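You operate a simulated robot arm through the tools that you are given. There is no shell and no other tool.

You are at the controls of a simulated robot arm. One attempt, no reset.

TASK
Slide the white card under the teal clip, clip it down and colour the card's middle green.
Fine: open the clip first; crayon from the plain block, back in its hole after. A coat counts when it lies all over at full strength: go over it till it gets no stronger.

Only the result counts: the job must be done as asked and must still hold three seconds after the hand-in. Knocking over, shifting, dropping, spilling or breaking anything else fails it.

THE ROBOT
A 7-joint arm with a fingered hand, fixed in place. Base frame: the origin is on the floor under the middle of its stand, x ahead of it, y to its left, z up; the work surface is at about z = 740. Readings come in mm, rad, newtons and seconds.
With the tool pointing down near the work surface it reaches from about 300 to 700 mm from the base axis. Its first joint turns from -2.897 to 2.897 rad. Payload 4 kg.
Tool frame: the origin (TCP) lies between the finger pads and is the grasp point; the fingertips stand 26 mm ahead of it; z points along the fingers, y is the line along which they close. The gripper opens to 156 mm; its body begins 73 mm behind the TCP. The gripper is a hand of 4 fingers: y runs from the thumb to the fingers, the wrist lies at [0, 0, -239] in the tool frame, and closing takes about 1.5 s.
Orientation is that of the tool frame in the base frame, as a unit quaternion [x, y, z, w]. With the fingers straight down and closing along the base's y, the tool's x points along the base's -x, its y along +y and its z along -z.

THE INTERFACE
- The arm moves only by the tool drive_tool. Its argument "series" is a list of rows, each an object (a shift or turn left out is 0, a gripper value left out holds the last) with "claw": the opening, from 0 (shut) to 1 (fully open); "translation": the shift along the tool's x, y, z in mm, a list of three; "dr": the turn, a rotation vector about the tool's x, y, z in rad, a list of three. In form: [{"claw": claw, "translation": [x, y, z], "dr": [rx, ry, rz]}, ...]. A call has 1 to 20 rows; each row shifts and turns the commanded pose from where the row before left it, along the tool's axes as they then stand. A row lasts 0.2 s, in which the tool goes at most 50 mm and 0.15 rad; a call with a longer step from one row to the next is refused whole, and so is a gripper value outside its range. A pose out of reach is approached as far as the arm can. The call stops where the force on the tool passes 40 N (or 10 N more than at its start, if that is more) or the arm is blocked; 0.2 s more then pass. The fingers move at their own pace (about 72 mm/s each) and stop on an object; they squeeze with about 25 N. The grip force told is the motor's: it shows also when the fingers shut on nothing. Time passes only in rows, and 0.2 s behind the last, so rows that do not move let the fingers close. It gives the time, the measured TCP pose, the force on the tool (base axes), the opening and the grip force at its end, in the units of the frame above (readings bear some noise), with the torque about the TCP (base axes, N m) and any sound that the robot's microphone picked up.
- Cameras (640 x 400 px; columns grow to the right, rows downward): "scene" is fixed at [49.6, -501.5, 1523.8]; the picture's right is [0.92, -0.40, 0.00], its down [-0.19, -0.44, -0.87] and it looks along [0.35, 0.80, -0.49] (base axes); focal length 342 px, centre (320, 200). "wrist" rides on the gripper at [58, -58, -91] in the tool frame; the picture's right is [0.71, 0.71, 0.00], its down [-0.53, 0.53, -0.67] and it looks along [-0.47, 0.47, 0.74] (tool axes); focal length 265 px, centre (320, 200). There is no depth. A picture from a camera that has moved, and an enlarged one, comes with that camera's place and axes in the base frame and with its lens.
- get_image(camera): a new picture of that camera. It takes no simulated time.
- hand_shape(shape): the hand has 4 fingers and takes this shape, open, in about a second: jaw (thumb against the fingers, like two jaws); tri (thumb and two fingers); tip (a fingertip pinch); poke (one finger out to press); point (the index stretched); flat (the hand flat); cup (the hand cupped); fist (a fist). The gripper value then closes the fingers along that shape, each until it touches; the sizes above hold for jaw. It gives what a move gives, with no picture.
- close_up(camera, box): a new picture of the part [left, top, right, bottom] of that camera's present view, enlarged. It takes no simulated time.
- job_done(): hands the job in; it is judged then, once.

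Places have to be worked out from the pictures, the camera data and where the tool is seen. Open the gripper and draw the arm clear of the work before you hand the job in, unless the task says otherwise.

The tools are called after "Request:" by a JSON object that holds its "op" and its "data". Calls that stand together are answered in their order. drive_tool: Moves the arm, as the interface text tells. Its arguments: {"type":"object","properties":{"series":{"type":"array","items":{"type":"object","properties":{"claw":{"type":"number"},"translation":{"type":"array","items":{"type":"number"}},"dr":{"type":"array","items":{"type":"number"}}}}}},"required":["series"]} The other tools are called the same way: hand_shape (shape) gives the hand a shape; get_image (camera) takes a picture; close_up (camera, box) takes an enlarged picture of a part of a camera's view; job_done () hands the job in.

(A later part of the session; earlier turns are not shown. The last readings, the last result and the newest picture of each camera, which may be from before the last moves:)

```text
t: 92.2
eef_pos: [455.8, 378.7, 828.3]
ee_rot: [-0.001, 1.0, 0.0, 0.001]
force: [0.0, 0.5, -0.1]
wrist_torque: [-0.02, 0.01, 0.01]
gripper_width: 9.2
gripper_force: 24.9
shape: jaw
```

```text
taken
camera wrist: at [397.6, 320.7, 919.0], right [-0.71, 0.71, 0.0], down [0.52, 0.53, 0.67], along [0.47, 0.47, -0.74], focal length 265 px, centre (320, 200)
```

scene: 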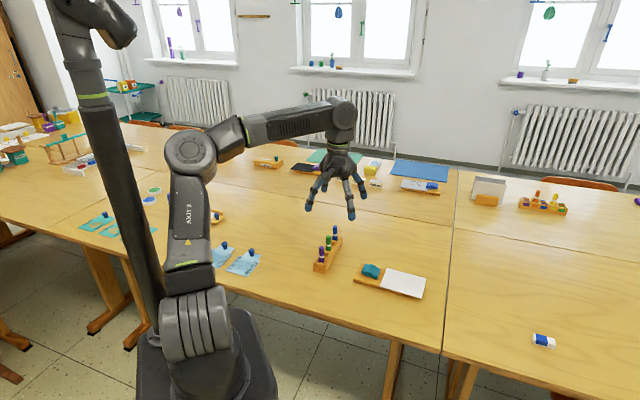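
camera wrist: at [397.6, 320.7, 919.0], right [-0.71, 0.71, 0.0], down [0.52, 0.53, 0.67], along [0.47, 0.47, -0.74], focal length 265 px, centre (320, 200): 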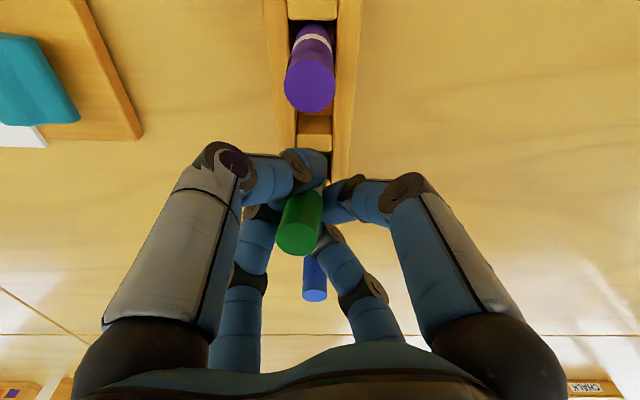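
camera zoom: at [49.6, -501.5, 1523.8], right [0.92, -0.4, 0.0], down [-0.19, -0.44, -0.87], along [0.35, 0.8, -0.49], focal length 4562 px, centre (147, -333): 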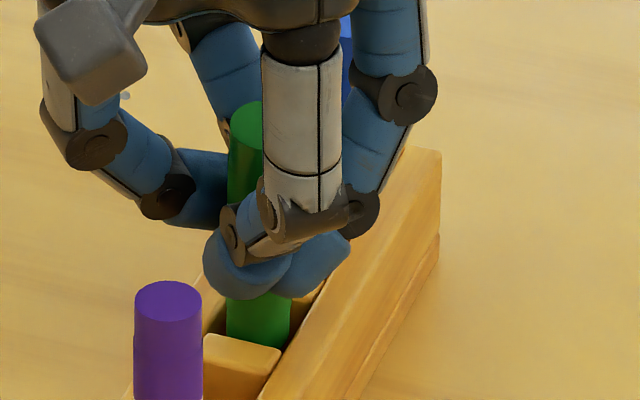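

The crayon's end is now inside the hole, with the near cross-piece hiding it. I lower further, watching for contact with the hole's floor or the rails.

Request:
{"op": "drive_tool", "data": {"series": [{"claw": 0, "translation": [0, 0, 3]}, {"translation": [0, 0, 3]}, {"translation": [0, 0, 3]}, {"translation": [0, 0, 0]}]}}

Request:
{"op": "close_up", "data": {"camera": "scene", "box": [315, 220, 350, 260]}}

```text
t: 93.2
eef_pos: [456.2, 379.2, 819.5]
ee_rot: [0.001, 1.0, 0.0, 0.001]
force: [0.2, 0.8, 1.6]
wrist_torque: [0.06, -0.02, -0.03]
gripper_width: 9.3
gripper_force: 24.8
shape: jaw
```

```text
10.00 times, centred on (332, 240) of scene
camera zoom: at [49.6, -501.5, 1523.8], right [0.92, -0.4, 0.0], down [-0.19, -0.44, -0.87], along [0.35, 0.8, -0.49], focal length 3421 px, centre (195, -200)
```

zoom: 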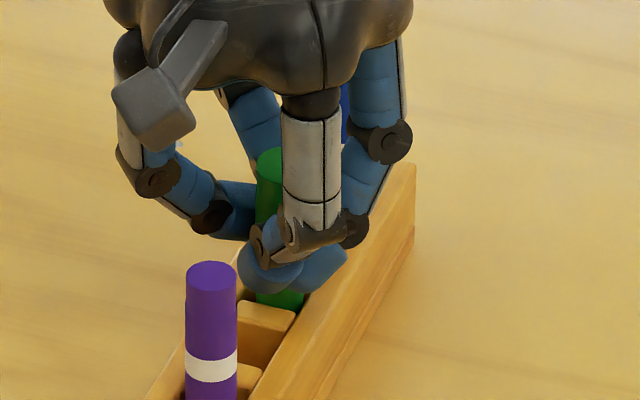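

Request:
{"op": "drive_tool", "data": {"series": [{"claw": 0, "translation": [0, 0, 2]}, {"translation": [0, 0, 2]}, {"translation": [0, 0, 0]}]}}

Request:
{"op": "close_up", "data": {"camera": "scene", "box": [315, 220, 350, 260]}}

Request:
{"op": "get_image", "data": {"camera": "wrist"}}

```text
t: 94.0
eef_pos: [457.6, 378.0, 816.1]
ee_rot: [0.0, 1.0, 0.0, 0.001]
force: [2.4, 2.4, 1.8]
wrist_torque: [0.07, -0.11, -0.02]
gripper_width: 9.2
gripper_force: 24.9
shape: jaw
```

```text
10.00 times, centred on (332, 240) of scene
camera zoom: at [49.6, -501.5, 1523.8], right [0.92, -0.4, 0.0], down [-0.19, -0.44, -0.87], along [0.35, 0.8, -0.49], focal length 3421 px, centre (195, -200)
```

zoom: 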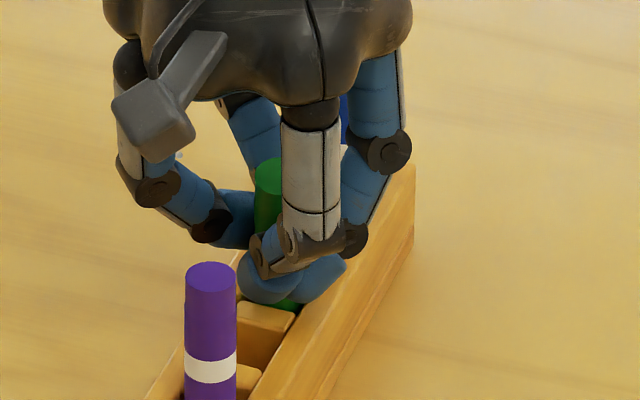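

```text
taken
camera wrist: at [397.6, 320.7, 906.2], right [-0.71, 0.71, 0.0], down [0.52, 0.53, 0.67], along [0.47, 0.47, -0.74], focal length 265 px, centre (320, 200)
```

wrist: 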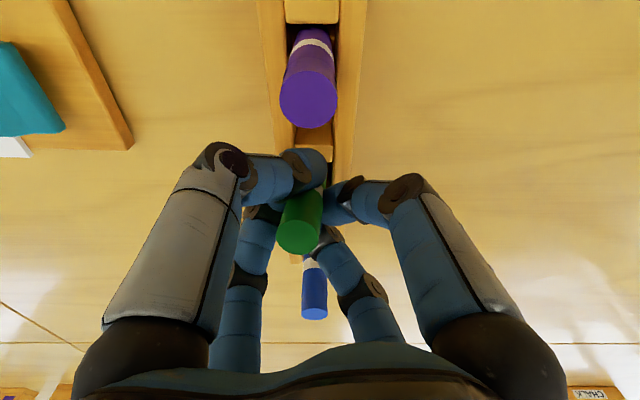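

There is a slight side force along the block (wall contact), so I shift 1.5 mm back, lower 3 mm more, and then open the hand gradually to leave the crayon standing in its hole.

Request:
{"op": "drive_tool", "data": {"series": [{"claw": 0, "translation": [-1, 1, 0]}, {"translation": [0, 0, 1.5]}, {"translation": [0, 0, 1.5]}, {"translation": [0, 0, 0]}]}}

```text
t: 95.0
eef_pos: [456.5, 379.4, 812.4]
ee_rot: [0.0, 1.0, -0.001, 0.001]
force: [1.1, 1.5, 1.5]
wrist_torque: [0.05, -0.08, 0.02]
gripper_width: 9.0
gripper_force: 25.2
shape: jaw
```

The force is small at TCP z of about 813, so the crayon sits deep in the hole. I open gradually.

Request:
{"op": "drive_tool", "data": {"series": [{"claw": 0.08}, {"claw": 0.12}, {"claw": 0.18}, {"claw": 0.25}, {"claw": 0.35}, {"claw": 0.45}]}}

Request:
{"op": "close_up", "data": {"camera": "scene", "box": [305, 210, 360, 270]}}

Request:
{"op": "get_image", "data": {"camera": "wrist"}}

```text
t: 96.4
eef_pos: [457.0, 379.3, 812.7]
ee_rot: [-0.001, 1.0, 0.0, 0.0]
force: [0.6, -0.3, -0.7]
wrist_torque: [-0.03, 0.0, -0.02]
gripper_width: 69.3
gripper_force: 0.1
shape: jaw
```

```text
6.67 times, centred on (332, 240) of scene
camera zoom: at [49.6, -501.5, 1523.8], right [0.92, -0.4, 0.0], down [-0.19, -0.44, -0.87], along [0.35, 0.8, -0.49], focal length 2281 px, centre (237, -67)
```

zoom: 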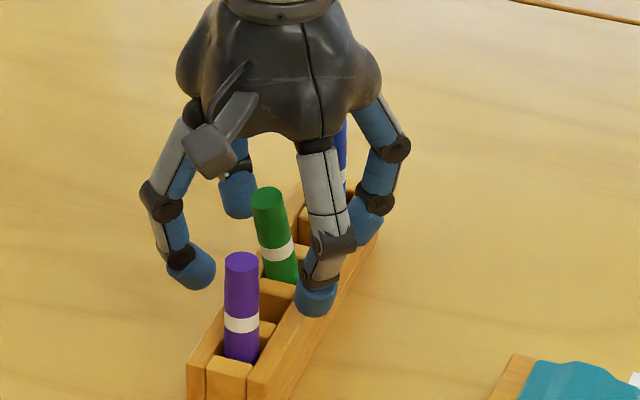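

```text
taken
camera wrist: at [398.0, 321.2, 903.3], right [-0.71, 0.71, 0.0], down [0.52, 0.53, 0.67], along [0.47, 0.47, -0.74], focal length 265 px, centre (320, 200)
```

wrist: 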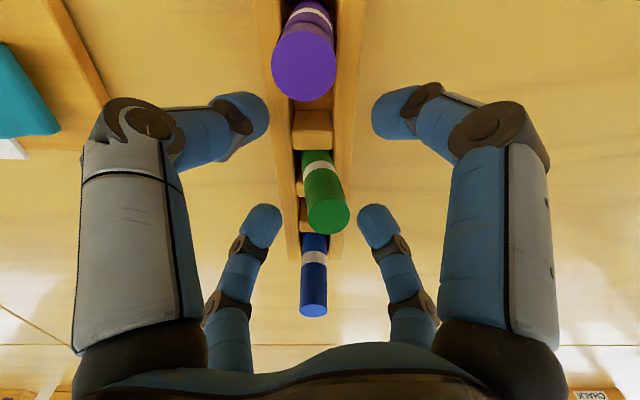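

The crayon is back in its hole, just leaning a bit in the slot. Before re-gripping, I check the patch's present strength and the crayon's lean.

Request:
{"op": "close_up", "data": {"camera": "scene", "box": [380, 260, 420, 290]}}

Request:
{"op": "close_up", "data": {"camera": "scene", "box": [355, 250, 435, 305]}}

Request:
{"op": "close_up", "data": {"camera": "scene", "box": [315, 225, 350, 260]}}

```text
13.33 times, centred on (400, 275) of scene
camera zoom: at [49.6, -501.5, 1523.8], right [0.92, -0.4, 0.0], down [-0.19, -0.44, -0.87], along [0.35, 0.8, -0.49], focal length 4562 px, centre (-747, -800)
```

zoom: 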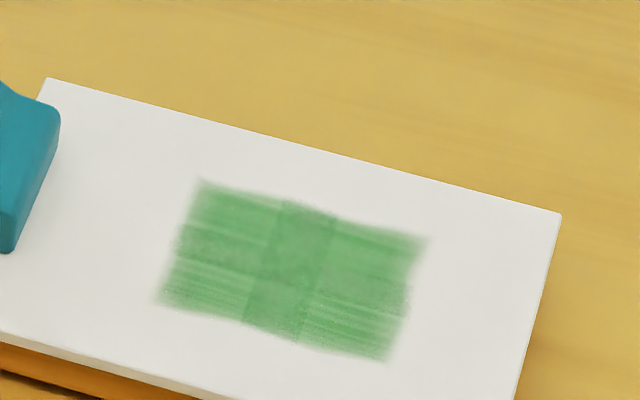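

```text
7.27 times, centred on (395, 278) of scene
camera zoom: at [49.6, -501.5, 1523.8], right [0.92, -0.4, 0.0], down [-0.19, -0.44, -0.87], along [0.35, 0.8, -0.49], focal length 2488 px, centre (-226, -364)
```

zoom: 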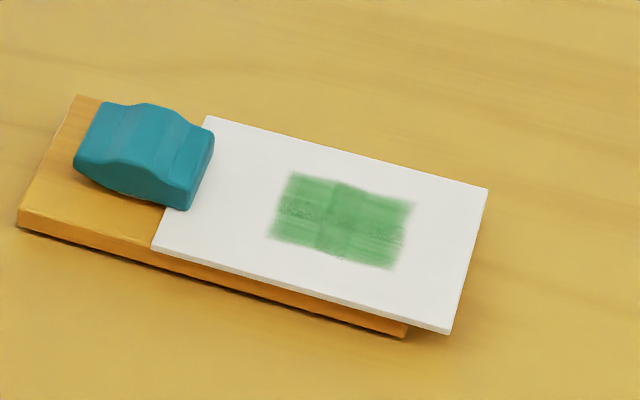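

```text
11.43 times, centred on (332, 242) of scene
camera zoom: at [49.6, -501.5, 1523.8], right [0.92, -0.4, 0.0], down [-0.19, -0.44, -0.87], along [0.35, 0.8, -0.49], focal length 3910 px, centre (177, -286)
```

zoom: 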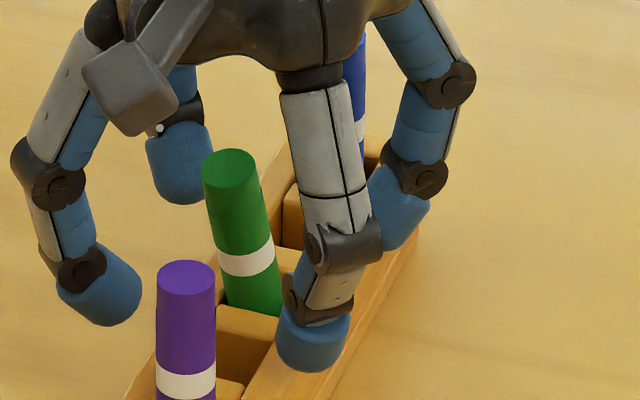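

All four cells are now a fairly even mid-green. I'll re-grip the crayon: open fully, centre the TCP over the hole at (471, 390.7), and close so the four fingers stand it upright again.

Request:
{"op": "drive_tool", "data": {"series": [{"claw": 1}, {"claw": 1}, {"claw": 1}, {"claw": 1}, {"claw": 1, "translation": [-7, 5.7, 0]}, {"claw": 1, "translation": [-7.2, 5.7, 0]}, {"claw": 1}]}}

Request:
{"op": "get_image", "data": {"camera": "wrist"}}

Request:
{"op": "close_up", "data": {"camera": "scene", "box": [285, 200, 375, 275]}}

```text
t: 98.0
eef_pos: [471.8, 389.9, 810.7]
ee_rot: [0.0, 1.0, 0.001, 0.001]
force: [-0.3, -0.1, -0.5]
wrist_torque: [-0.04, 0.01, 0.0]
gripper_width: 155.9
gripper_force: 0.0
shape: jaw
```

```text
taken
camera wrist: at [411.9, 332.2, 903.3], right [-0.71, 0.71, 0.0], down [0.52, 0.53, 0.67], along [0.47, 0.47, -0.74], focal length 265 px, centre (320, 200)
```

wrist: 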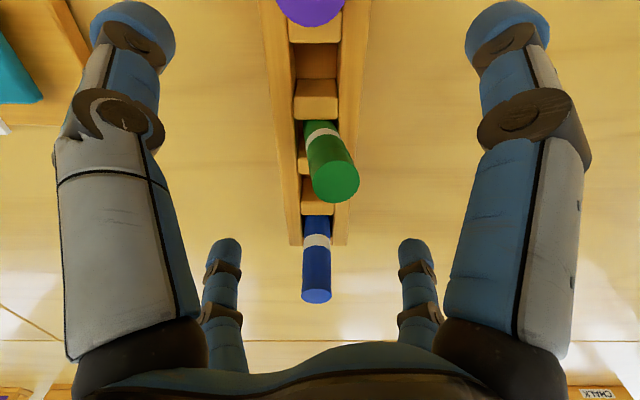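

```text
5.33 times, centred on (330, 238) of scene
camera zoom: at [49.6, -501.5, 1523.8], right [0.92, -0.4, 0.0], down [-0.19, -0.44, -0.87], along [0.35, 0.8, -0.49], focal length 1825 px, centre (267, 0)
```

zoom: 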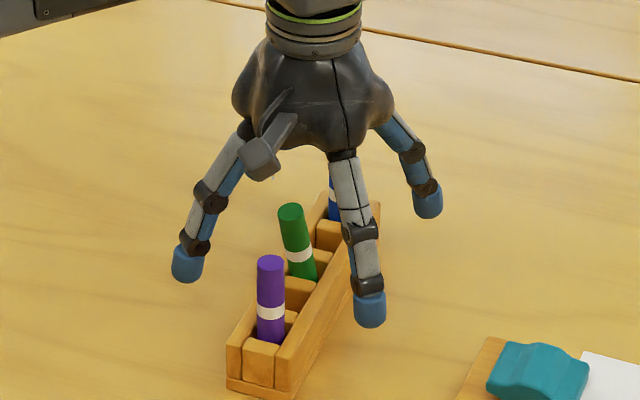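

The open hand surrounds the leaning crayon with clearance all round. I raise 1 mm and close; the fingers should stand it upright over its hole.

Request:
{"op": "drive_tool", "data": {"series": [{"claw": 1, "translation": [0, 0, -1]}, {"claw": 0.6}, {"claw": 0.4}, {"claw": 0.25}, {"claw": 0.1}, {"claw": 0}, {"claw": 0}, {"claw": 0}, {"claw": 0}]}}

Request:
{"op": "get_image", "data": {"camera": "wrist"}}

Request:
{"op": "close_up", "data": {"camera": "scene", "box": [305, 210, 360, 270]}}

```text
t: 100.0
eef_pos: [471.0, 389.4, 812.5]
ee_rot: [0.0, 1.0, 0.0, -0.001]
force: [1.4, 1.4, 0.1]
wrist_torque: [0.02, -0.04, 0.0]
gripper_width: 9.3
gripper_force: 25.4
shape: jaw
```

```text
taken
camera wrist: at [411.9, 332.1, 904.2], right [-0.71, 0.71, 0.0], down [0.52, 0.53, 0.67], along [0.47, 0.47, -0.74], focal length 265 px, centre (320, 200)
```

wrist: 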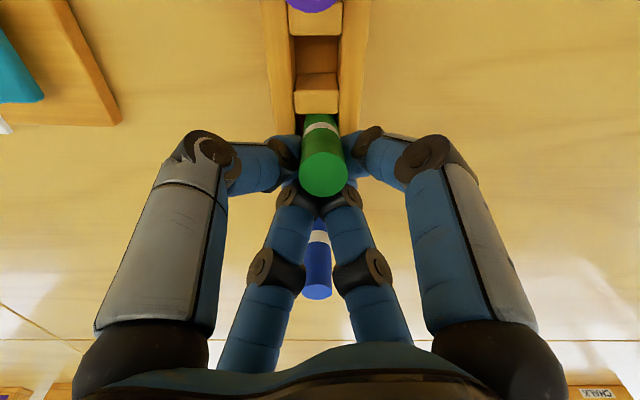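

```text
6.67 times, centred on (332, 240) of scene
camera zoom: at [49.6, -501.5, 1523.8], right [0.92, -0.4, 0.0], down [-0.19, -0.44, -0.87], along [0.35, 0.8, -0.49], focal length 2281 px, centre (237, -67)
```

zoom: 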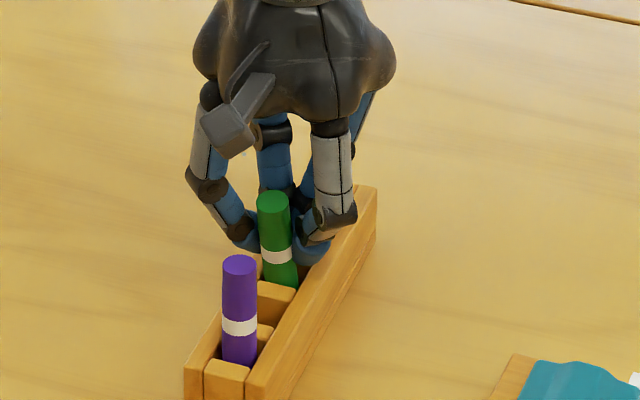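

The crayon slipped to one side of the fingertips again because of its lean. I'll open, re-centre on the leaning crayon, close to a loose cage, carry the cage upright over the hole, and only then squeeze.

Request:
{"op": "drive_tool", "data": {"series": [{"claw": 0.1}, {"claw": 0.2}, {"claw": 0.35}, {"claw": 0.6}, {"claw": 1}, {"claw": 1}, {"claw": 1}, {"claw": 1}]}}

Request:
{"op": "get_image", "data": {"camera": "wrist"}}

Request:
{"op": "close_up", "data": {"camera": "scene", "box": [315, 220, 355, 265]}}

```text
t: 101.8
eef_pos: [470.8, 388.9, 812.9]
ee_rot: [0.001, 1.0, 0.0, 0.001]
force: [0.4, 0.1, 0.1]
wrist_torque: [-0.03, 0.01, 0.0]
gripper_width: 156.0
gripper_force: 0.0
shape: jaw
```

```text
taken
camera wrist: at [411.9, 332.1, 904.2], right [-0.71, 0.71, 0.0], down [0.52, 0.53, 0.67], along [0.47, 0.47, -0.74], focal length 265 px, centre (320, 200)
```

wrist: 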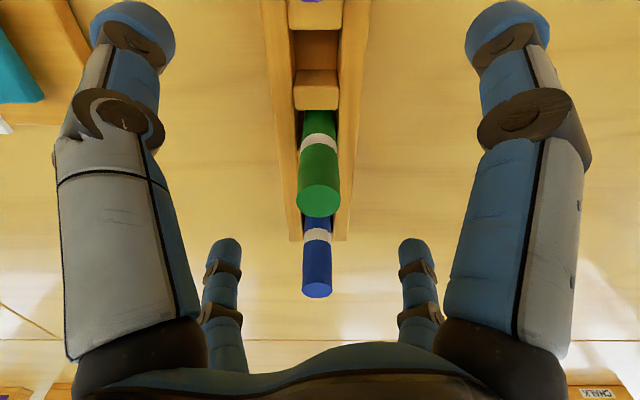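

```text
8.89 times, centred on (335, 242) of scene
camera zoom: at [49.6, -501.5, 1523.8], right [0.92, -0.4, 0.0], down [-0.19, -0.44, -0.87], along [0.35, 0.8, -0.49], focal length 3041 px, centre (187, -178)
```

zoom: 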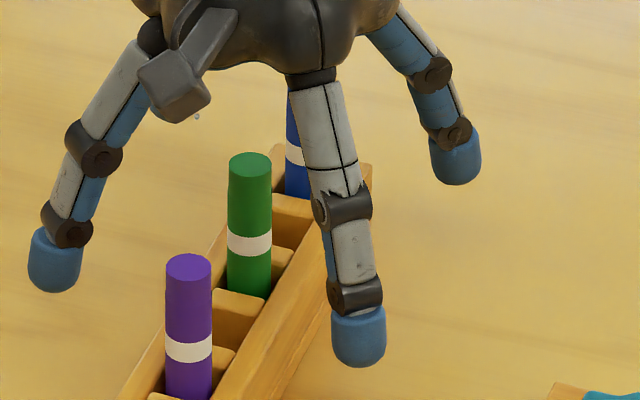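

Released, the crayon nearly righted itself, leaning only slightly towards the purple side. I centre on it at grip height, about (466, 385), and close to a loose cage of about 22 mm.

Request:
{"op": "drive_tool", "data": {"series": [{"claw": 1, "translation": [5, -4, 0]}, {"claw": 0.6}, {"claw": 0.4}, {"claw": 0.25}, {"claw": 0.15}, {"claw": 0.15}, {"claw": 0.15}, {"claw": 0.15}]}}

Request:
{"op": "get_image", "data": {"camera": "wrist"}}

Request:
{"op": "close_up", "data": {"camera": "scene", "box": [315, 220, 355, 265]}}

```text
t: 103.6
eef_pos: [466.0, 386.4, 814.4]
ee_rot: [0.0, 1.0, -0.001, 0.001]
force: [-0.6, -0.7, -0.4]
wrist_torque: [0.0, -0.01, 0.0]
gripper_width: 23.8
gripper_force: 0.2
shape: jaw
```

```text
taken
camera wrist: at [406.9, 328.4, 904.5], right [-0.71, 0.71, 0.0], down [0.52, 0.53, 0.67], along [0.47, 0.47, -0.74], focal length 265 px, centre (320, 200)
```

wrist: 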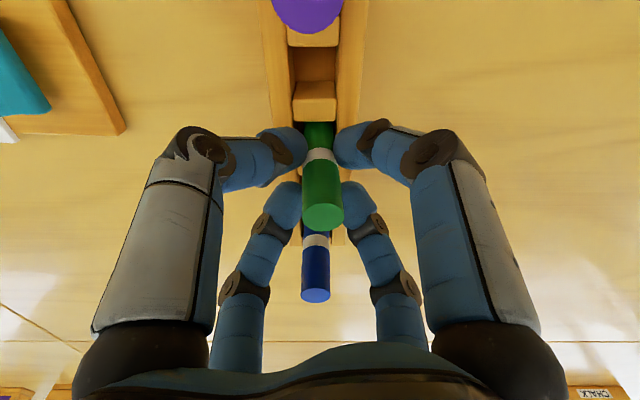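

```text
8.89 times, centred on (335, 242) of scene
camera zoom: at [49.6, -501.5, 1523.8], right [0.92, -0.4, 0.0], down [-0.19, -0.44, -0.87], along [0.35, 0.8, -0.49], focal length 3041 px, centre (187, -178)
```

zoom: 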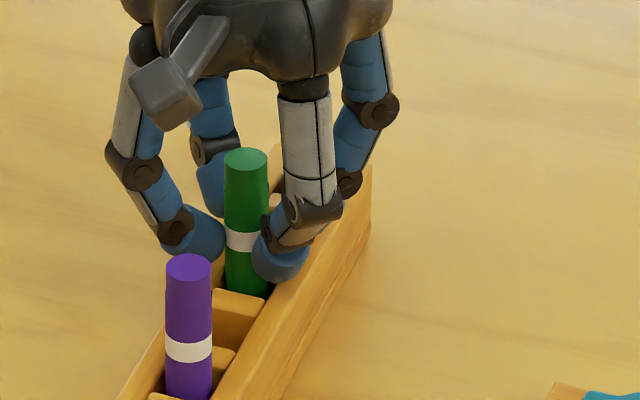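

The crayon is inside the cage, slightly to one side. I carry the cage over the hole centre (471, 390.7), which pushes the crayon upright, and then squeeze fully.

Request:
{"op": "drive_tool", "data": {"series": [{"claw": 0.15, "translation": [-2.5, 2.2, 0]}, {"claw": 0.15, "translation": [-2.5, 2.2, 0]}, {"claw": 0.12}, {"claw": 0.1}, {"claw": 0.05}, {"claw": 0}, {"claw": 0}, {"claw": 0}]}}

Request:
{"op": "get_image", "data": {"camera": "wrist"}}

Request:
{"op": "close_up", "data": {"camera": "scene", "box": [315, 220, 355, 265]}}

```text
t: 105.4
eef_pos: [473.0, 390.1, 813.7]
ee_rot: [0.0, 1.0, 0.001, 0.001]
force: [0.1, 0.4, 0.6]
wrist_torque: [0.02, 0.02, 0.01]
gripper_width: 6.6
gripper_force: 25.3
shape: jaw
```

```text
taken
camera wrist: at [412.3, 332.9, 904.2], right [-0.71, 0.71, 0.0], down [0.52, 0.53, 0.67], along [0.47, 0.47, -0.74], focal length 265 px, centre (320, 200)
```

wrist: 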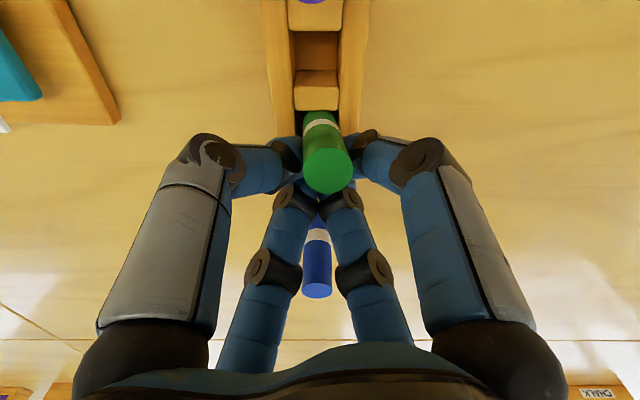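

```text
8.89 times, centred on (335, 242) of scene
camera zoom: at [49.6, -501.5, 1523.8], right [0.92, -0.4, 0.0], down [-0.19, -0.44, -0.87], along [0.35, 0.8, -0.49], focal length 3041 px, centre (187, -178)
```

zoom: 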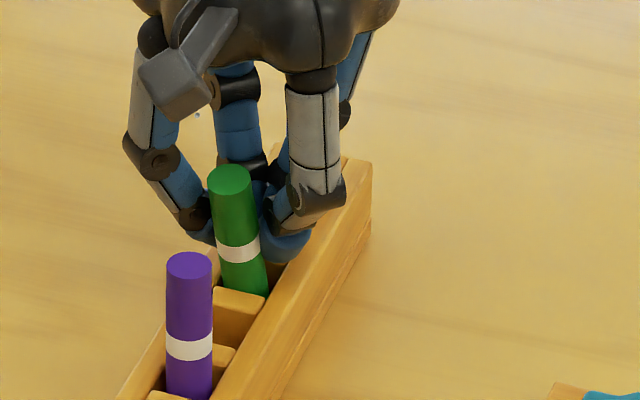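

It slipped out on the purple side again because it leans at its maximum, about 9° in the slot. I'll open again and this time tilt the hand to match the crayon's lean so the grip is truly centred and aligned.

Request:
{"op": "drive_tool", "data": {"series": [{"claw": 0.1}, {"claw": 0.2}, {"claw": 0.35}, {"claw": 0.6}, {"claw": 1}, {"claw": 1}, {"claw": 1}, {"claw": 1}]}}

Request:
{"op": "get_image", "data": {"camera": "wrist"}}

Request:
{"op": "close_up", "data": {"camera": "scene", "box": [315, 220, 355, 265]}}

```text
t: 107.2
eef_pos: [470.5, 390.9, 813.6]
ee_rot: [0.0, 1.0, 0.0, 0.001]
force: [0.3, -0.6, 0.3]
wrist_torque: [0.06, 0.02, 0.04]
gripper_width: 156.2
gripper_force: 0.0
shape: jaw
```

```text
taken
camera wrist: at [412.4, 332.8, 904.2], right [-0.71, 0.71, 0.0], down [0.52, 0.53, 0.67], along [0.47, 0.47, -0.74], focal length 265 px, centre (320, 200)
```

wrist: 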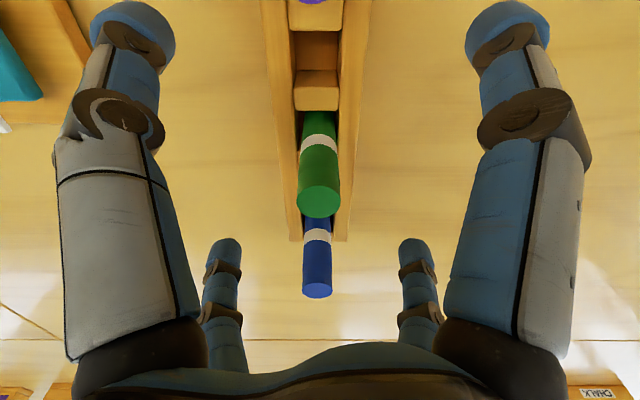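

```text
8.89 times, centred on (335, 242) of scene
camera zoom: at [49.6, -501.5, 1523.8], right [0.92, -0.4, 0.0], down [-0.19, -0.44, -0.87], along [0.35, 0.8, -0.49], focal length 3041 px, centre (187, -178)
```

zoom: 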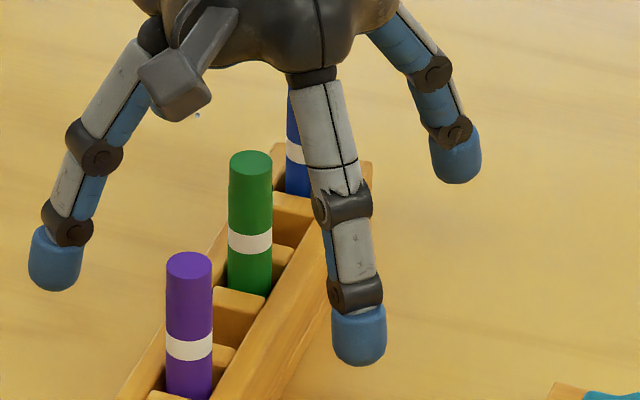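

Comparing pixel positions, the purple crayon has shifted by the same amount as the green one, so the whole block slid about 12 mm when I opened the hand. The green crayon is actually upright in its hole at about (463, 384). I grip it there now, and will slide the block back to its old place at the end.

Request:
{"op": "drive_tool", "data": {"series": [{"claw": 1, "translation": [4, -3.2, 0]}, {"claw": 1, "translation": [3.9, -3.2, 0]}, {"claw": 1}]}}

Request:
{"op": "get_image", "data": {"camera": "wrist"}}

Request:
{"op": "close_up", "data": {"camera": "scene", "box": [310, 220, 360, 275]}}

```text
t: 108.0
eef_pos: [462.6, 384.5, 812.0]
ee_rot: [0.0, 1.0, 0.0, 0.001]
force: [0.7, 0.5, -0.1]
wrist_torque: [0.01, -0.02, 0.0]
gripper_width: 156.1
gripper_force: 0.1
shape: jaw
```

```text
taken
camera wrist: at [404.3, 326.4, 903.7], right [-0.71, 0.71, 0.0], down [0.52, 0.53, 0.67], along [0.47, 0.47, -0.74], focal length 265 px, centre (320, 200)
```

wrist: 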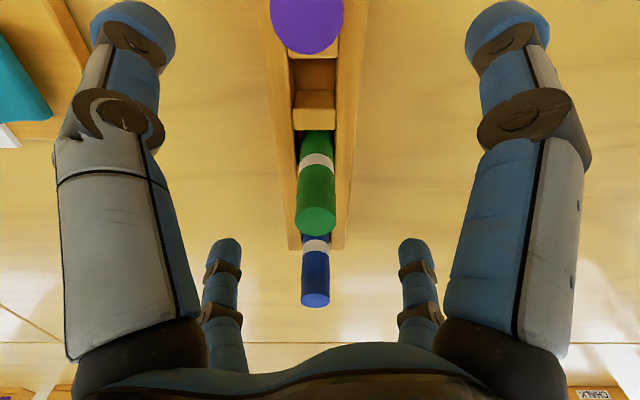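

```text
7.27 times, centred on (335, 248) of scene
camera zoom: at [49.6, -501.5, 1523.8], right [0.92, -0.4, 0.0], down [-0.19, -0.44, -0.87], along [0.35, 0.8, -0.49], focal length 2488 px, centre (211, -146)
```

zoom: 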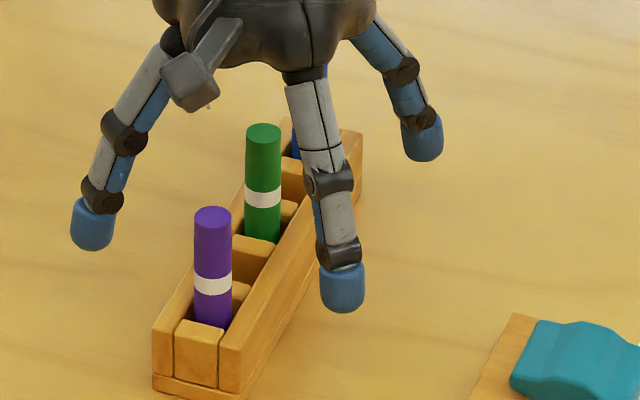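

The view now matches my first successful grip. I close the jaw on the crayon.

Request:
{"op": "drive_tool", "data": {"series": [{"claw": 0.6}, {"claw": 0.4}, {"claw": 0.25}, {"claw": 0.15}, {"claw": 0.08}, {"claw": 0}, {"claw": 0}, {"claw": 0}, {"claw": 0}]}}

Request:
{"op": "get_image", "data": {"camera": "wrist"}}

Request:
{"op": "close_up", "data": {"camera": "scene", "box": [310, 220, 360, 275]}}

```text
t: 110.0
eef_pos: [463.2, 383.5, 812.0]
ee_rot: [0.0, 1.0, 0.0, 0.001]
force: [-0.4, -1.0, -1.4]
wrist_torque: [-0.06, -0.01, 0.0]
gripper_width: 12.6
gripper_force: 24.8
shape: jaw
```

```text
taken
camera wrist: at [404.4, 326.4, 903.7], right [-0.71, 0.71, 0.0], down [0.53, 0.53, 0.67], along [0.47, 0.47, -0.74], focal length 265 px, centre (320, 200)
```

wrist: 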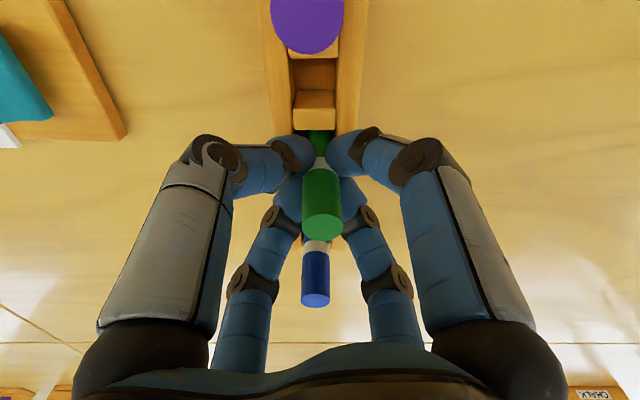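

```text
7.27 times, centred on (335, 248) of scene
camera zoom: at [49.6, -501.5, 1523.8], right [0.92, -0.4, 0.0], down [-0.19, -0.44, -0.87], along [0.35, 0.8, -0.49], focal length 2488 px, centre (211, -146)
```

zoom: 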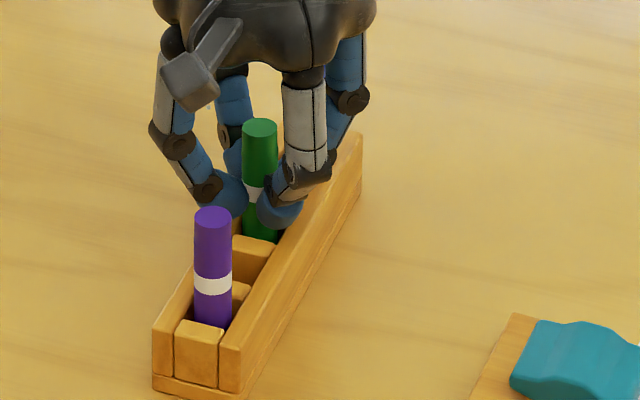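

A clean, centred grip at 12.6 mm with the crayon upright. I lift it straight out and check that the block stays.

Request:
{"op": "drive_tool", "data": {"series": [{"claw": 0, "translation": [0, 0, -5]}, {"translation": [0, 0, -10]}, {"translation": [0, 0, -15]}, {"translation": [0, 0, -20]}, {"translation": [0, 0, -25]}, {"translation": [0, 0, -15]}, {"translation": [0, 0, 0]}]}}

Request:
{"op": "close_up", "data": {"camera": "scene", "box": [290, 190, 370, 285]}}

Request:
{"op": "get_image", "data": {"camera": "wrist"}}

```text
t: 111.6
eef_pos: [462.4, 383.0, 903.0]
ee_rot: [-0.001, 1.0, -0.001, 0.001]
force: [-0.5, 0.3, -0.2]
wrist_torque: [0.02, -0.01, -0.01]
gripper_width: 12.5
gripper_force: 24.9
shape: jaw
```

```text
4.21 times, centred on (330, 238) of scene
camera zoom: at [49.6, -501.5, 1523.8], right [0.92, -0.4, 0.0], down [-0.19, -0.44, -0.87], along [0.35, 0.8, -0.49], focal length 1440 px, centre (278, 42)
```

zoom: 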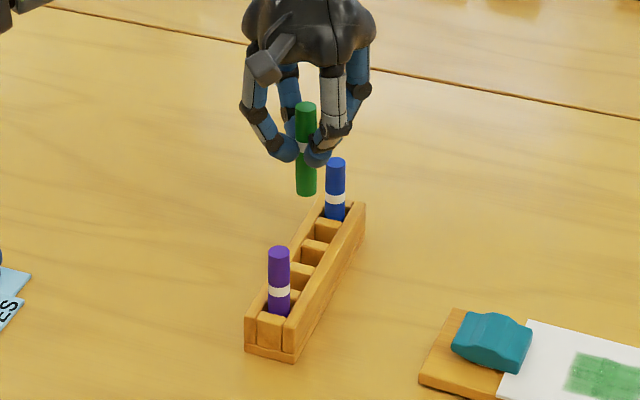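

```text
taken
camera wrist: at [402.9, 325.6, 994.7], right [-0.71, 0.71, 0.0], down [0.52, 0.53, 0.67], along [0.47, 0.47, -0.74], focal length 265 px, centre (320, 200)
```

wrist: 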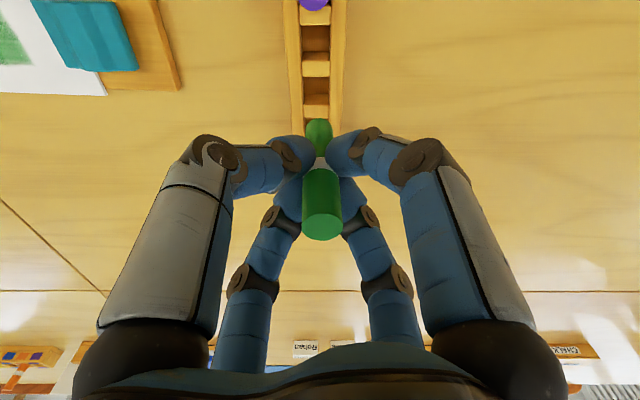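

The crayon hangs straight. I carry it over the colour zone's centre, at about (616, 170), and yaw the hand by about 47° so that the fingers line up with the stroke directions and it can't be squeezed out diagonally again.

Request:
{"op": "drive_tool", "data": {"series": [{"claw": 0, "translation": [-10, -14, 0]}, {"translation": [-18, -25, 0]}, {"translation": [-21, -29, 0]}, {"translation": [-21, -29, 0]}, {"translation": [-21, -29, 0]}, {"translation": [-21, -29, 0]}, {"translation": [-21, -29, 0]}, {"translation": [-13, -18, 0]}, {"translation": [-8, -11, 0]}, {"dr": [0, 0, 0.136]}, {"dr": [0, 0, 0.136]}, {"dr": [0, 0, 0.136]}, {"dr": [0, 0, 0.136]}, {"dr": [0, 0, 0.136]}, {"dr": [0, 0, 0.136]}, {"translation": [0, 0, 20]}, {"translation": [0, 0, 0]}]}}

Request:
{"op": "get_image", "data": {"camera": "wrist"}}

Request:
{"op": "close_up", "data": {"camera": "scene", "box": [355, 210, 445, 300]}}

```text
t: 115.2
eef_pos: [617.5, 172.8, 882.0]
ee_rot: [0.396, 0.918, 0.001, 0.001]
force: [1.2, 0.2, 0.1]
wrist_torque: [0.03, -0.02, 0.05]
gripper_width: 12.4
gripper_force: 25.2
shape: jaw
```

```text
taken
camera wrist: at [534.2, 175.5, 973.8], right [0.03, 1.0, 0.0], down [0.74, -0.02, 0.67], along [0.67, -0.02, -0.74], focal length 265 px, centre (320, 200)
```

wrist: 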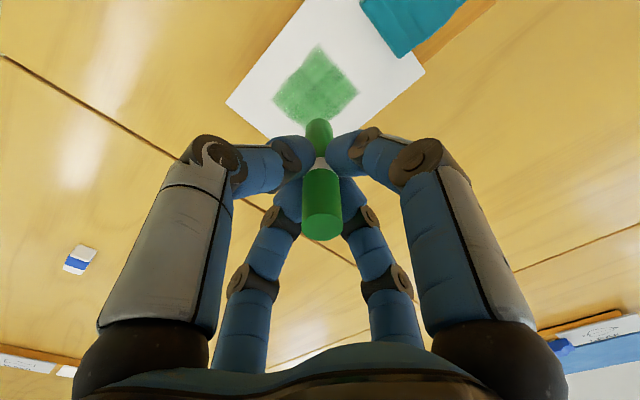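

```text
4.44 times, centred on (400, 255) of scene
camera zoom: at [49.6, -501.5, 1523.8], right [0.92, -0.4, 0.0], down [-0.19, -0.44, -0.87], along [0.35, 0.8, -0.49], focal length 1520 px, centre (-36, -44)
```

zoom: 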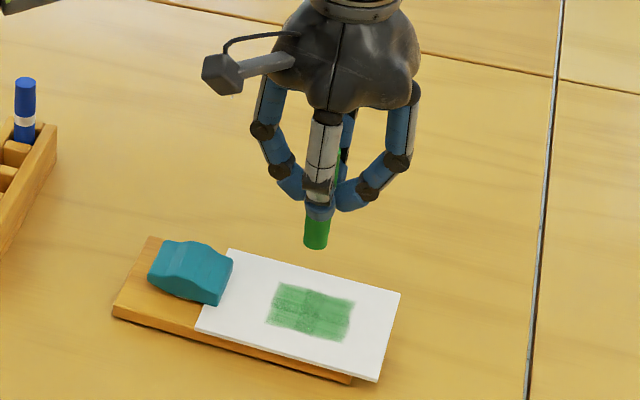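

The hand is now aligned with the card's axes (tool −x = along the card, tool y = across), and the crayon is straight. I lower to a light contact over the zone.

Request:
{"op": "drive_tool", "data": {"series": [{"claw": 0, "translation": [0, 0, 25]}, {"translation": [0, 0, 20]}, {"translation": [0, 0, 10]}, {"translation": [0, 0, 4]}, {"translation": [0, 0, 1]}, {"translation": [0, 0, 1]}, {"translation": [0, 0, 0]}]}}

```text
t: 116.8
eef_pos: [617.9, 170.9, 822.7]
ee_rot: [0.397, 0.918, 0.001, 0.0]
force: [-0.6, -0.5, 0.2]
wrist_torque: [-0.03, 0.01, 0.02]
gripper_width: 12.5
gripper_force: 24.7
shape: jaw
```

Request:
{"op": "drive_tool", "data": {"series": [{"claw": 0, "translation": [0, 0, 0.7]}, {"translation": [0, 0, 0.7]}, {"translation": [0, 0, 0.4]}, {"translation": [0, 0, 0]}]}}

```text
t: 117.8
eef_pos: [618.3, 172.6, 820.5]
ee_rot: [0.397, 0.918, 0.0, 0.0]
force: [0.5, 0.0, 0.0]
wrist_torque: [0.01, -0.02, 0.01]
gripper_width: 12.7
gripper_force: 25.0
shape: jaw
```

Request:
{"op": "drive_tool", "data": {"series": [{"claw": 0, "translation": [0, 0, 0.4]}, {"translation": [0, 0, 0.4]}, {"translation": [0, 0, 0]}]}}

```text
t: 118.6
eef_pos: [617.6, 172.1, 819.9]
ee_rot: [0.396, 0.918, 0.001, 0.001]
force: [-0.3, -1.1, 5.0]
wrist_torque: [-0.01, 0.0, -0.01]
gripper_width: 12.7
gripper_force: 24.8
shape: jaw
```

Light contact at 5 N. I move to the far row and stroke along the card: right, left, and back to the middle.

Request:
{"op": "drive_tool", "data": {"series": [{"claw": 0, "translation": [0, 3.5, 0]}, {"translation": [0, 3.5, 0]}, {"translation": [-5, 0, 0]}, {"translation": [-5, 0, 0]}, {"translation": [-5, 0, 0]}, {"translation": [5, 0, 0]}, {"translation": [5, 0, 0]}, {"translation": [5, 0, 0]}, {"translation": [0, 0, 0]}]}}

Request:
{"op": "close_up", "data": {"camera": "scene", "box": [380, 250, 430, 290]}}

Request:
{"op": "get_image", "data": {"camera": "wrist"}}

```text
t: 120.6
eef_pos: [622.8, 176.9, 820.6]
ee_rot: [0.396, 0.918, 0.001, 0.001]
force: [2.6, -3.0, 7.0]
wrist_torque: [-0.11, -0.03, -0.04]
gripper_width: 12.5
gripper_force: 24.8
shape: jaw
```

```text
10.00 times, centred on (405, 270) of scene
camera zoom: at [49.6, -501.5, 1523.8], right [0.92, -0.4, 0.0], down [-0.19, -0.44, -0.87], along [0.35, 0.8, -0.49], focal length 3421 px, centre (-530, -500)
```

zoom: 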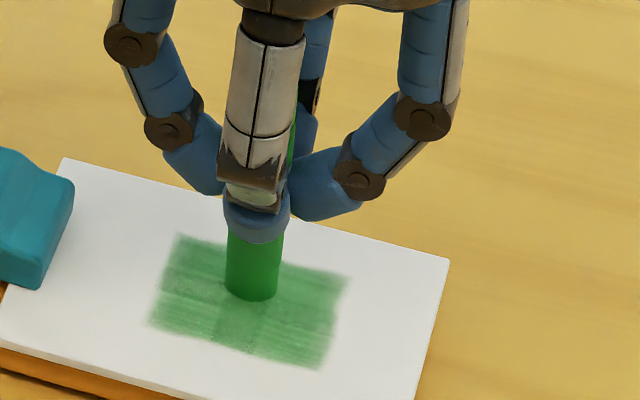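

```text
taken
camera wrist: at [540.4, 179.5, 911.0], right [0.03, 1.0, 0.0], down [0.74, -0.02, 0.67], along [0.67, -0.02, -0.74], focal length 265 px, centre (320, 200)
```

wrist: 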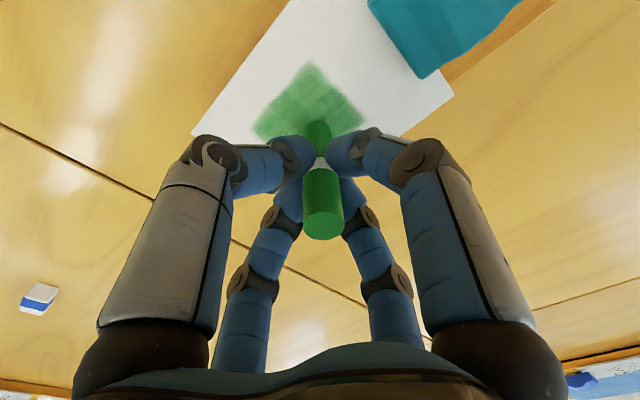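

The crayon stays upright in this orientation, and the colour is getting stronger. I continue with the left half of the far row.

Request:
{"op": "drive_tool", "data": {"series": [{"claw": 0, "translation": [5, 0, -0.1]}, {"translation": [5, 0, 0]}, {"translation": [5, 0, 0]}, {"translation": [4, 0, 0]}, {"translation": [-5, 0, 0]}, {"translation": [-5, 0, 0]}, {"translation": [-5, 0, 0]}, {"translation": [-5, 0, 0]}, {"translation": [0, 0, 0]}]}}

Request:
{"op": "close_up", "data": {"camera": "scene", "box": [380, 250, 430, 290]}}

```text
t: 122.6
eef_pos: [624.1, 176.0, 819.4]
ee_rot: [0.397, 0.918, -0.001, 0.0]
force: [-1.1, 0.2, 1.1]
wrist_torque: [0.01, 0.02, 0.02]
gripper_width: 12.6
gripper_force: 24.9
shape: jaw
```

```text
10.00 times, centred on (405, 270) of scene
camera zoom: at [49.6, -501.5, 1523.8], right [0.92, -0.4, 0.0], down [-0.19, -0.44, -0.87], along [0.35, 0.8, -0.49], focal length 3421 px, centre (-530, -500)
```

zoom: 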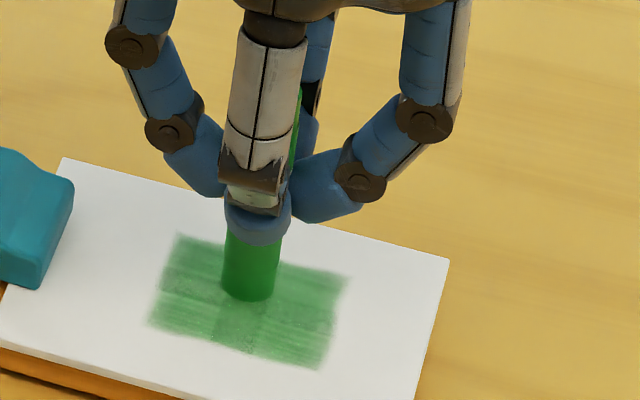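

Request:
{"op": "drive_tool", "data": {"series": [{"claw": 0, "translation": [-5, 0, 0.25]}, {"translation": [-5, 0, 0]}, {"translation": [-5, 0, 0]}, {"translation": [5, 0, 0]}, {"translation": [5, 0, 0]}, {"translation": [5, 0, 0]}, {"translation": [5, 0, 0]}, {"translation": [5, 0, 0]}, {"translation": [5, 0, 0]}, {"translation": [4, 0, 0]}, {"translation": [-5, 0, 0]}, {"translation": [-5, 0, 0]}, {"translation": [-5, 0, 0]}, {"translation": [-4, 0, 0]}, {"translation": [0, 0, 0]}]}}

Request:
{"op": "close_up", "data": {"camera": "scene", "box": [380, 250, 430, 290]}}

```text
t: 125.8
eef_pos: [622.9, 175.7, 818.8]
ee_rot: [0.396, 0.918, 0.001, 0.001]
force: [-0.9, 0.8, 5.9]
wrist_torque: [0.08, 0.06, 0.02]
gripper_width: 12.8
gripper_force: 24.8
shape: jaw
```

```text
10.00 times, centred on (405, 270) of scene
camera zoom: at [49.6, -501.5, 1523.8], right [0.92, -0.4, 0.0], down [-0.19, -0.44, -0.87], along [0.35, 0.8, -0.49], focal length 3421 px, centre (-530, -500)
```

zoom: 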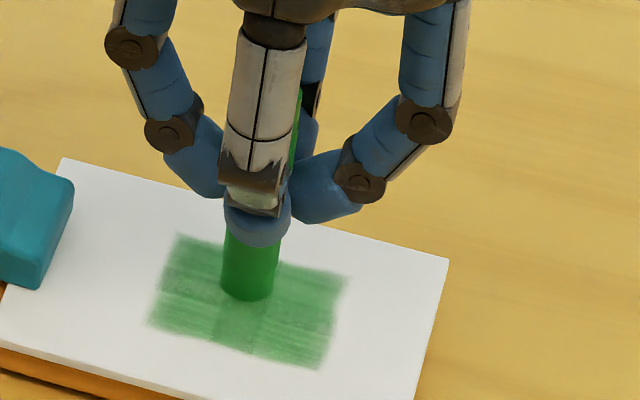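

Stable, and the card hasn't moved. Now I shift to the near row and sweep there.

Request:
{"op": "drive_tool", "data": {"series": [{"claw": 0, "translation": [0, -4, 0]}, {"translation": [0, -4, 0]}, {"translation": [0, -4, 0]}, {"translation": [0, -4, 0]}, {"translation": [0, -3, 0]}, {"translation": [-5, 0, 0]}, {"translation": [-5, 0, 0]}, {"translation": [-5, 0, 0]}, {"translation": [5, 0, 0]}, {"translation": [5, 0, 0]}, {"translation": [5, 0, 0]}, {"translation": [0, 0, 0]}]}}

Request:
{"op": "close_up", "data": {"camera": "scene", "box": [380, 250, 430, 290]}}

```text
t: 128.4
eef_pos: [610.9, 162.4, 819.6]
ee_rot: [0.396, 0.918, 0.0, 0.0]
force: [-1.2, -0.4, 0.2]
wrist_torque: [-0.02, -0.04, -0.01]
gripper_width: 13.1
gripper_force: 25.0
shape: jaw
```

```text
10.00 times, centred on (405, 270) of scene
camera zoom: at [49.6, -501.5, 1523.8], right [0.92, -0.4, 0.0], down [-0.19, -0.44, -0.87], along [0.35, 0.8, -0.49], focal length 3421 px, centre (-530, -500)
```

zoom: 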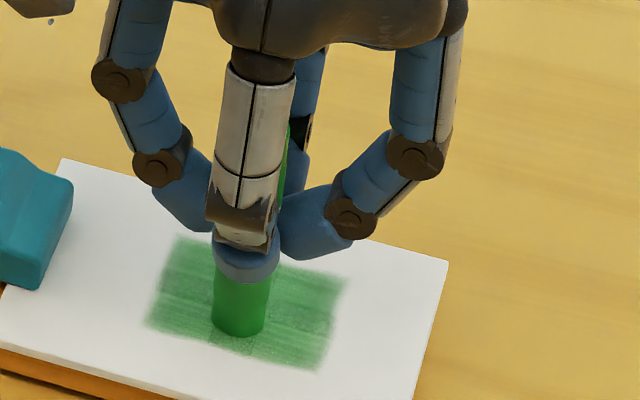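

Request:
{"op": "drive_tool", "data": {"series": [{"claw": 0, "translation": [-5, 0, 0.4]}, {"translation": [-5, 0, 0]}, {"translation": [-5, 0, 0]}, {"translation": [5, 0, 0]}, {"translation": [5, 0, 0]}, {"translation": [5, 0, 0]}, {"translation": [5, 0, 0]}, {"translation": [5, 0, 0]}, {"translation": [5, 0, 0]}, {"translation": [4, 0, 0]}, {"translation": [0, 0, 0]}]}}

Request:
{"op": "close_up", "data": {"camera": "scene", "box": [380, 250, 430, 290]}}

```text
t: 130.8
eef_pos: [597.1, 176.5, 820.0]
ee_rot: [0.396, 0.918, 0.001, 0.002]
force: [1.5, -2.4, 7.8]
wrist_torque: [-0.12, -0.05, 0.02]
gripper_width: 12.8
gripper_force: 25.5
shape: jaw
```

```text
10.00 times, centred on (405, 270) of scene
camera zoom: at [49.6, -501.5, 1523.8], right [0.92, -0.4, 0.0], down [-0.19, -0.44, -0.87], along [0.35, 0.8, -0.49], focal length 3421 px, centre (-530, -500)
```

zoom: 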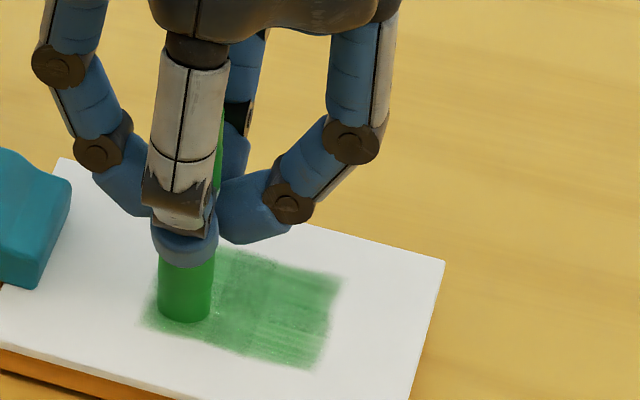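

Request:
{"op": "drive_tool", "data": {"series": [{"claw": 0, "translation": [-5, 0, -0.1]}, {"translation": [-5, 0, 0]}, {"translation": [-5, 0, 0]}, {"translation": [-5, 0, 0]}, {"translation": [-5, 0, 0]}, {"translation": [-5, 0, 0]}, {"translation": [-5, 0, 0]}, {"translation": [0, 3, 0]}, {"translation": [5, 0, 0]}, {"translation": [5, 0, 0]}, {"translation": [5, 0, 0]}, {"translation": [5, 0, 0]}, {"translation": [5, 0, 0]}, {"translation": [5, 0, 0]}, {"translation": [5, 0, 0]}, {"translation": [0, 0, 0]}]}}

Request:
{"op": "close_up", "data": {"camera": "scene", "box": [380, 250, 430, 290]}}

```text
t: 134.2
eef_pos: [598.6, 179.7, 819.1]
ee_rot: [0.396, 0.918, 0.001, 0.0]
force: [1.5, -1.4, 8.5]
wrist_torque: [-0.1, -0.05, -0.01]
gripper_width: 13.0
gripper_force: 25.1
shape: jaw
```

```text
10.00 times, centred on (405, 270) of scene
camera zoom: at [49.6, -501.5, 1523.8], right [0.92, -0.4, 0.0], down [-0.19, -0.44, -0.87], along [0.35, 0.8, -0.49], focal length 3421 px, centre (-530, -500)
```

zoom: 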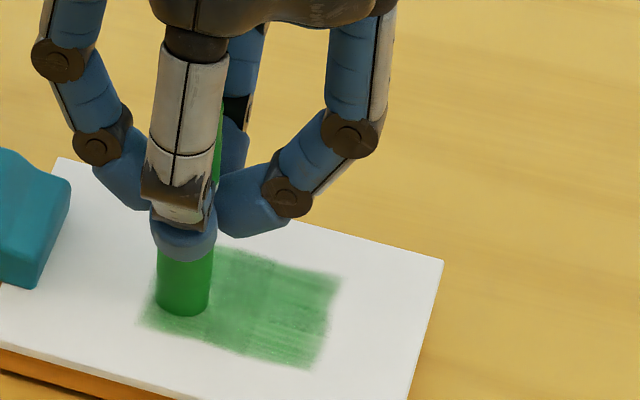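

Request:
{"op": "drive_tool", "data": {"series": [{"claw": 0, "translation": [-5.4, 0, -0.15]}, {"translation": [-5.4, 0, 0]}, {"translation": [-5.4, 0, 0]}, {"translation": [-5.4, 0, 0]}, {"translation": [-5.4, 0, 0]}, {"translation": [-5.4, 0, 0]}, {"translation": [-5.4, 0, 0]}, {"translation": [0, -4, 0]}, {"translation": [0, -4, 0]}, {"translation": [5.4, 0, 0]}, {"translation": [5.4, 0, 0]}, {"translation": [5.4, 0, 0]}, {"translation": [5.4, 0, 0]}, {"translation": [5.4, 0, 0]}, {"translation": [5.4, 0, 0]}, {"translation": [5.4, 0, 0]}, {"translation": [0, 0, 0]}]}}

Request:
{"op": "close_up", "data": {"camera": "scene", "box": [380, 250, 430, 290]}}

Request:
{"op": "get_image", "data": {"camera": "wrist"}}

```text
t: 137.8
eef_pos: [593.4, 172.2, 818.9]
ee_rot: [0.396, 0.918, 0.0, 0.002]
force: [3.2, -3.8, 11.5]
wrist_torque: [-0.18, -0.11, 0.04]
gripper_width: 13.0
gripper_force: 25.4
shape: jaw
```

```text
10.00 times, centred on (405, 270) of scene
camera zoom: at [49.6, -501.5, 1523.8], right [0.92, -0.4, 0.0], down [-0.19, -0.44, -0.87], along [0.35, 0.8, -0.49], focal length 3421 px, centre (-530, -500)
```

zoom: 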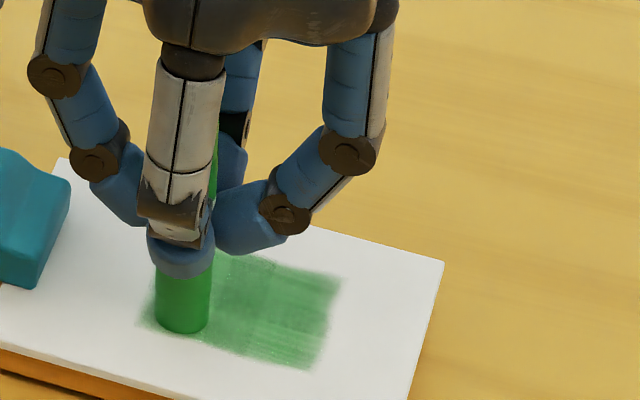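

```text
taken
camera wrist: at [509.8, 175.8, 910.5], right [0.03, 1.0, 0.0], down [0.74, -0.02, 0.67], along [0.67, -0.02, -0.74], focal length 265 px, centre (320, 200)
```

wrist: 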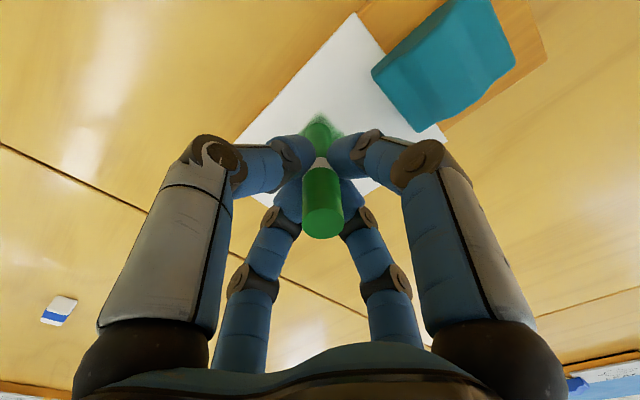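

Grip still straight; force is a bit high, so I ease 0.4 mm and continue with sweeps moving back across towards the far row.

Request:
{"op": "drive_tool", "data": {"series": [{"claw": 0, "translation": [-5.4, 0, -0.4]}, {"translation": [-5.4, 0, 0]}, {"translation": [-5.4, 0, 0]}, {"translation": [-5.4, 0, 0]}, {"translation": [-5.4, 0, 0]}, {"translation": [-5.4, 0, 0]}, {"translation": [-5.4, 0, 0]}, {"translation": [0, 5, 0]}, {"translation": [0, 5, 0]}, {"translation": [0, 5, 0]}, {"translation": [5.4, 0, 0]}, {"translation": [5.4, 0, 0]}, {"translation": [5.4, 0, 0]}, {"translation": [5.4, 0, 0]}, {"translation": [5.4, 0, 0]}, {"translation": [5.4, 0, 0]}, {"translation": [5.4, 0, 0]}, {"translation": [0, 0, 0]}]}}

Request:
{"op": "close_up", "data": {"camera": "scene", "box": [380, 250, 430, 290]}}

```text
t: 141.6
eef_pos: [603.8, 184.3, 820.5]
ee_rot: [0.396, 0.918, 0.0, 0.0]
force: [-0.1, -0.1, -0.5]
wrist_torque: [-0.03, -0.01, 0.01]
gripper_width: 12.8
gripper_force: 24.6
shape: jaw
```

```text
10.00 times, centred on (405, 270) of scene
camera zoom: at [49.6, -501.5, 1523.8], right [0.92, -0.4, 0.0], down [-0.19, -0.44, -0.87], along [0.35, 0.8, -0.49], focal length 3421 px, centre (-530, -500)
```

zoom: 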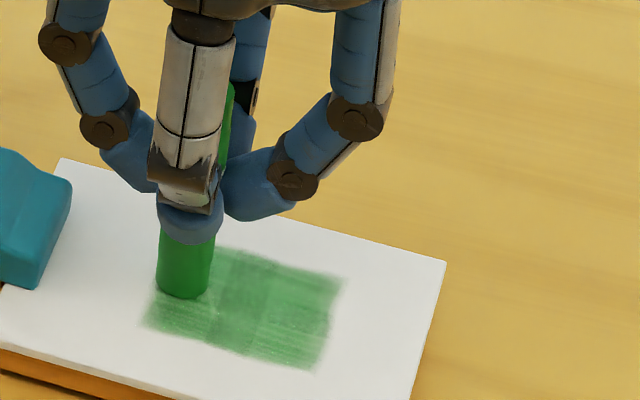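

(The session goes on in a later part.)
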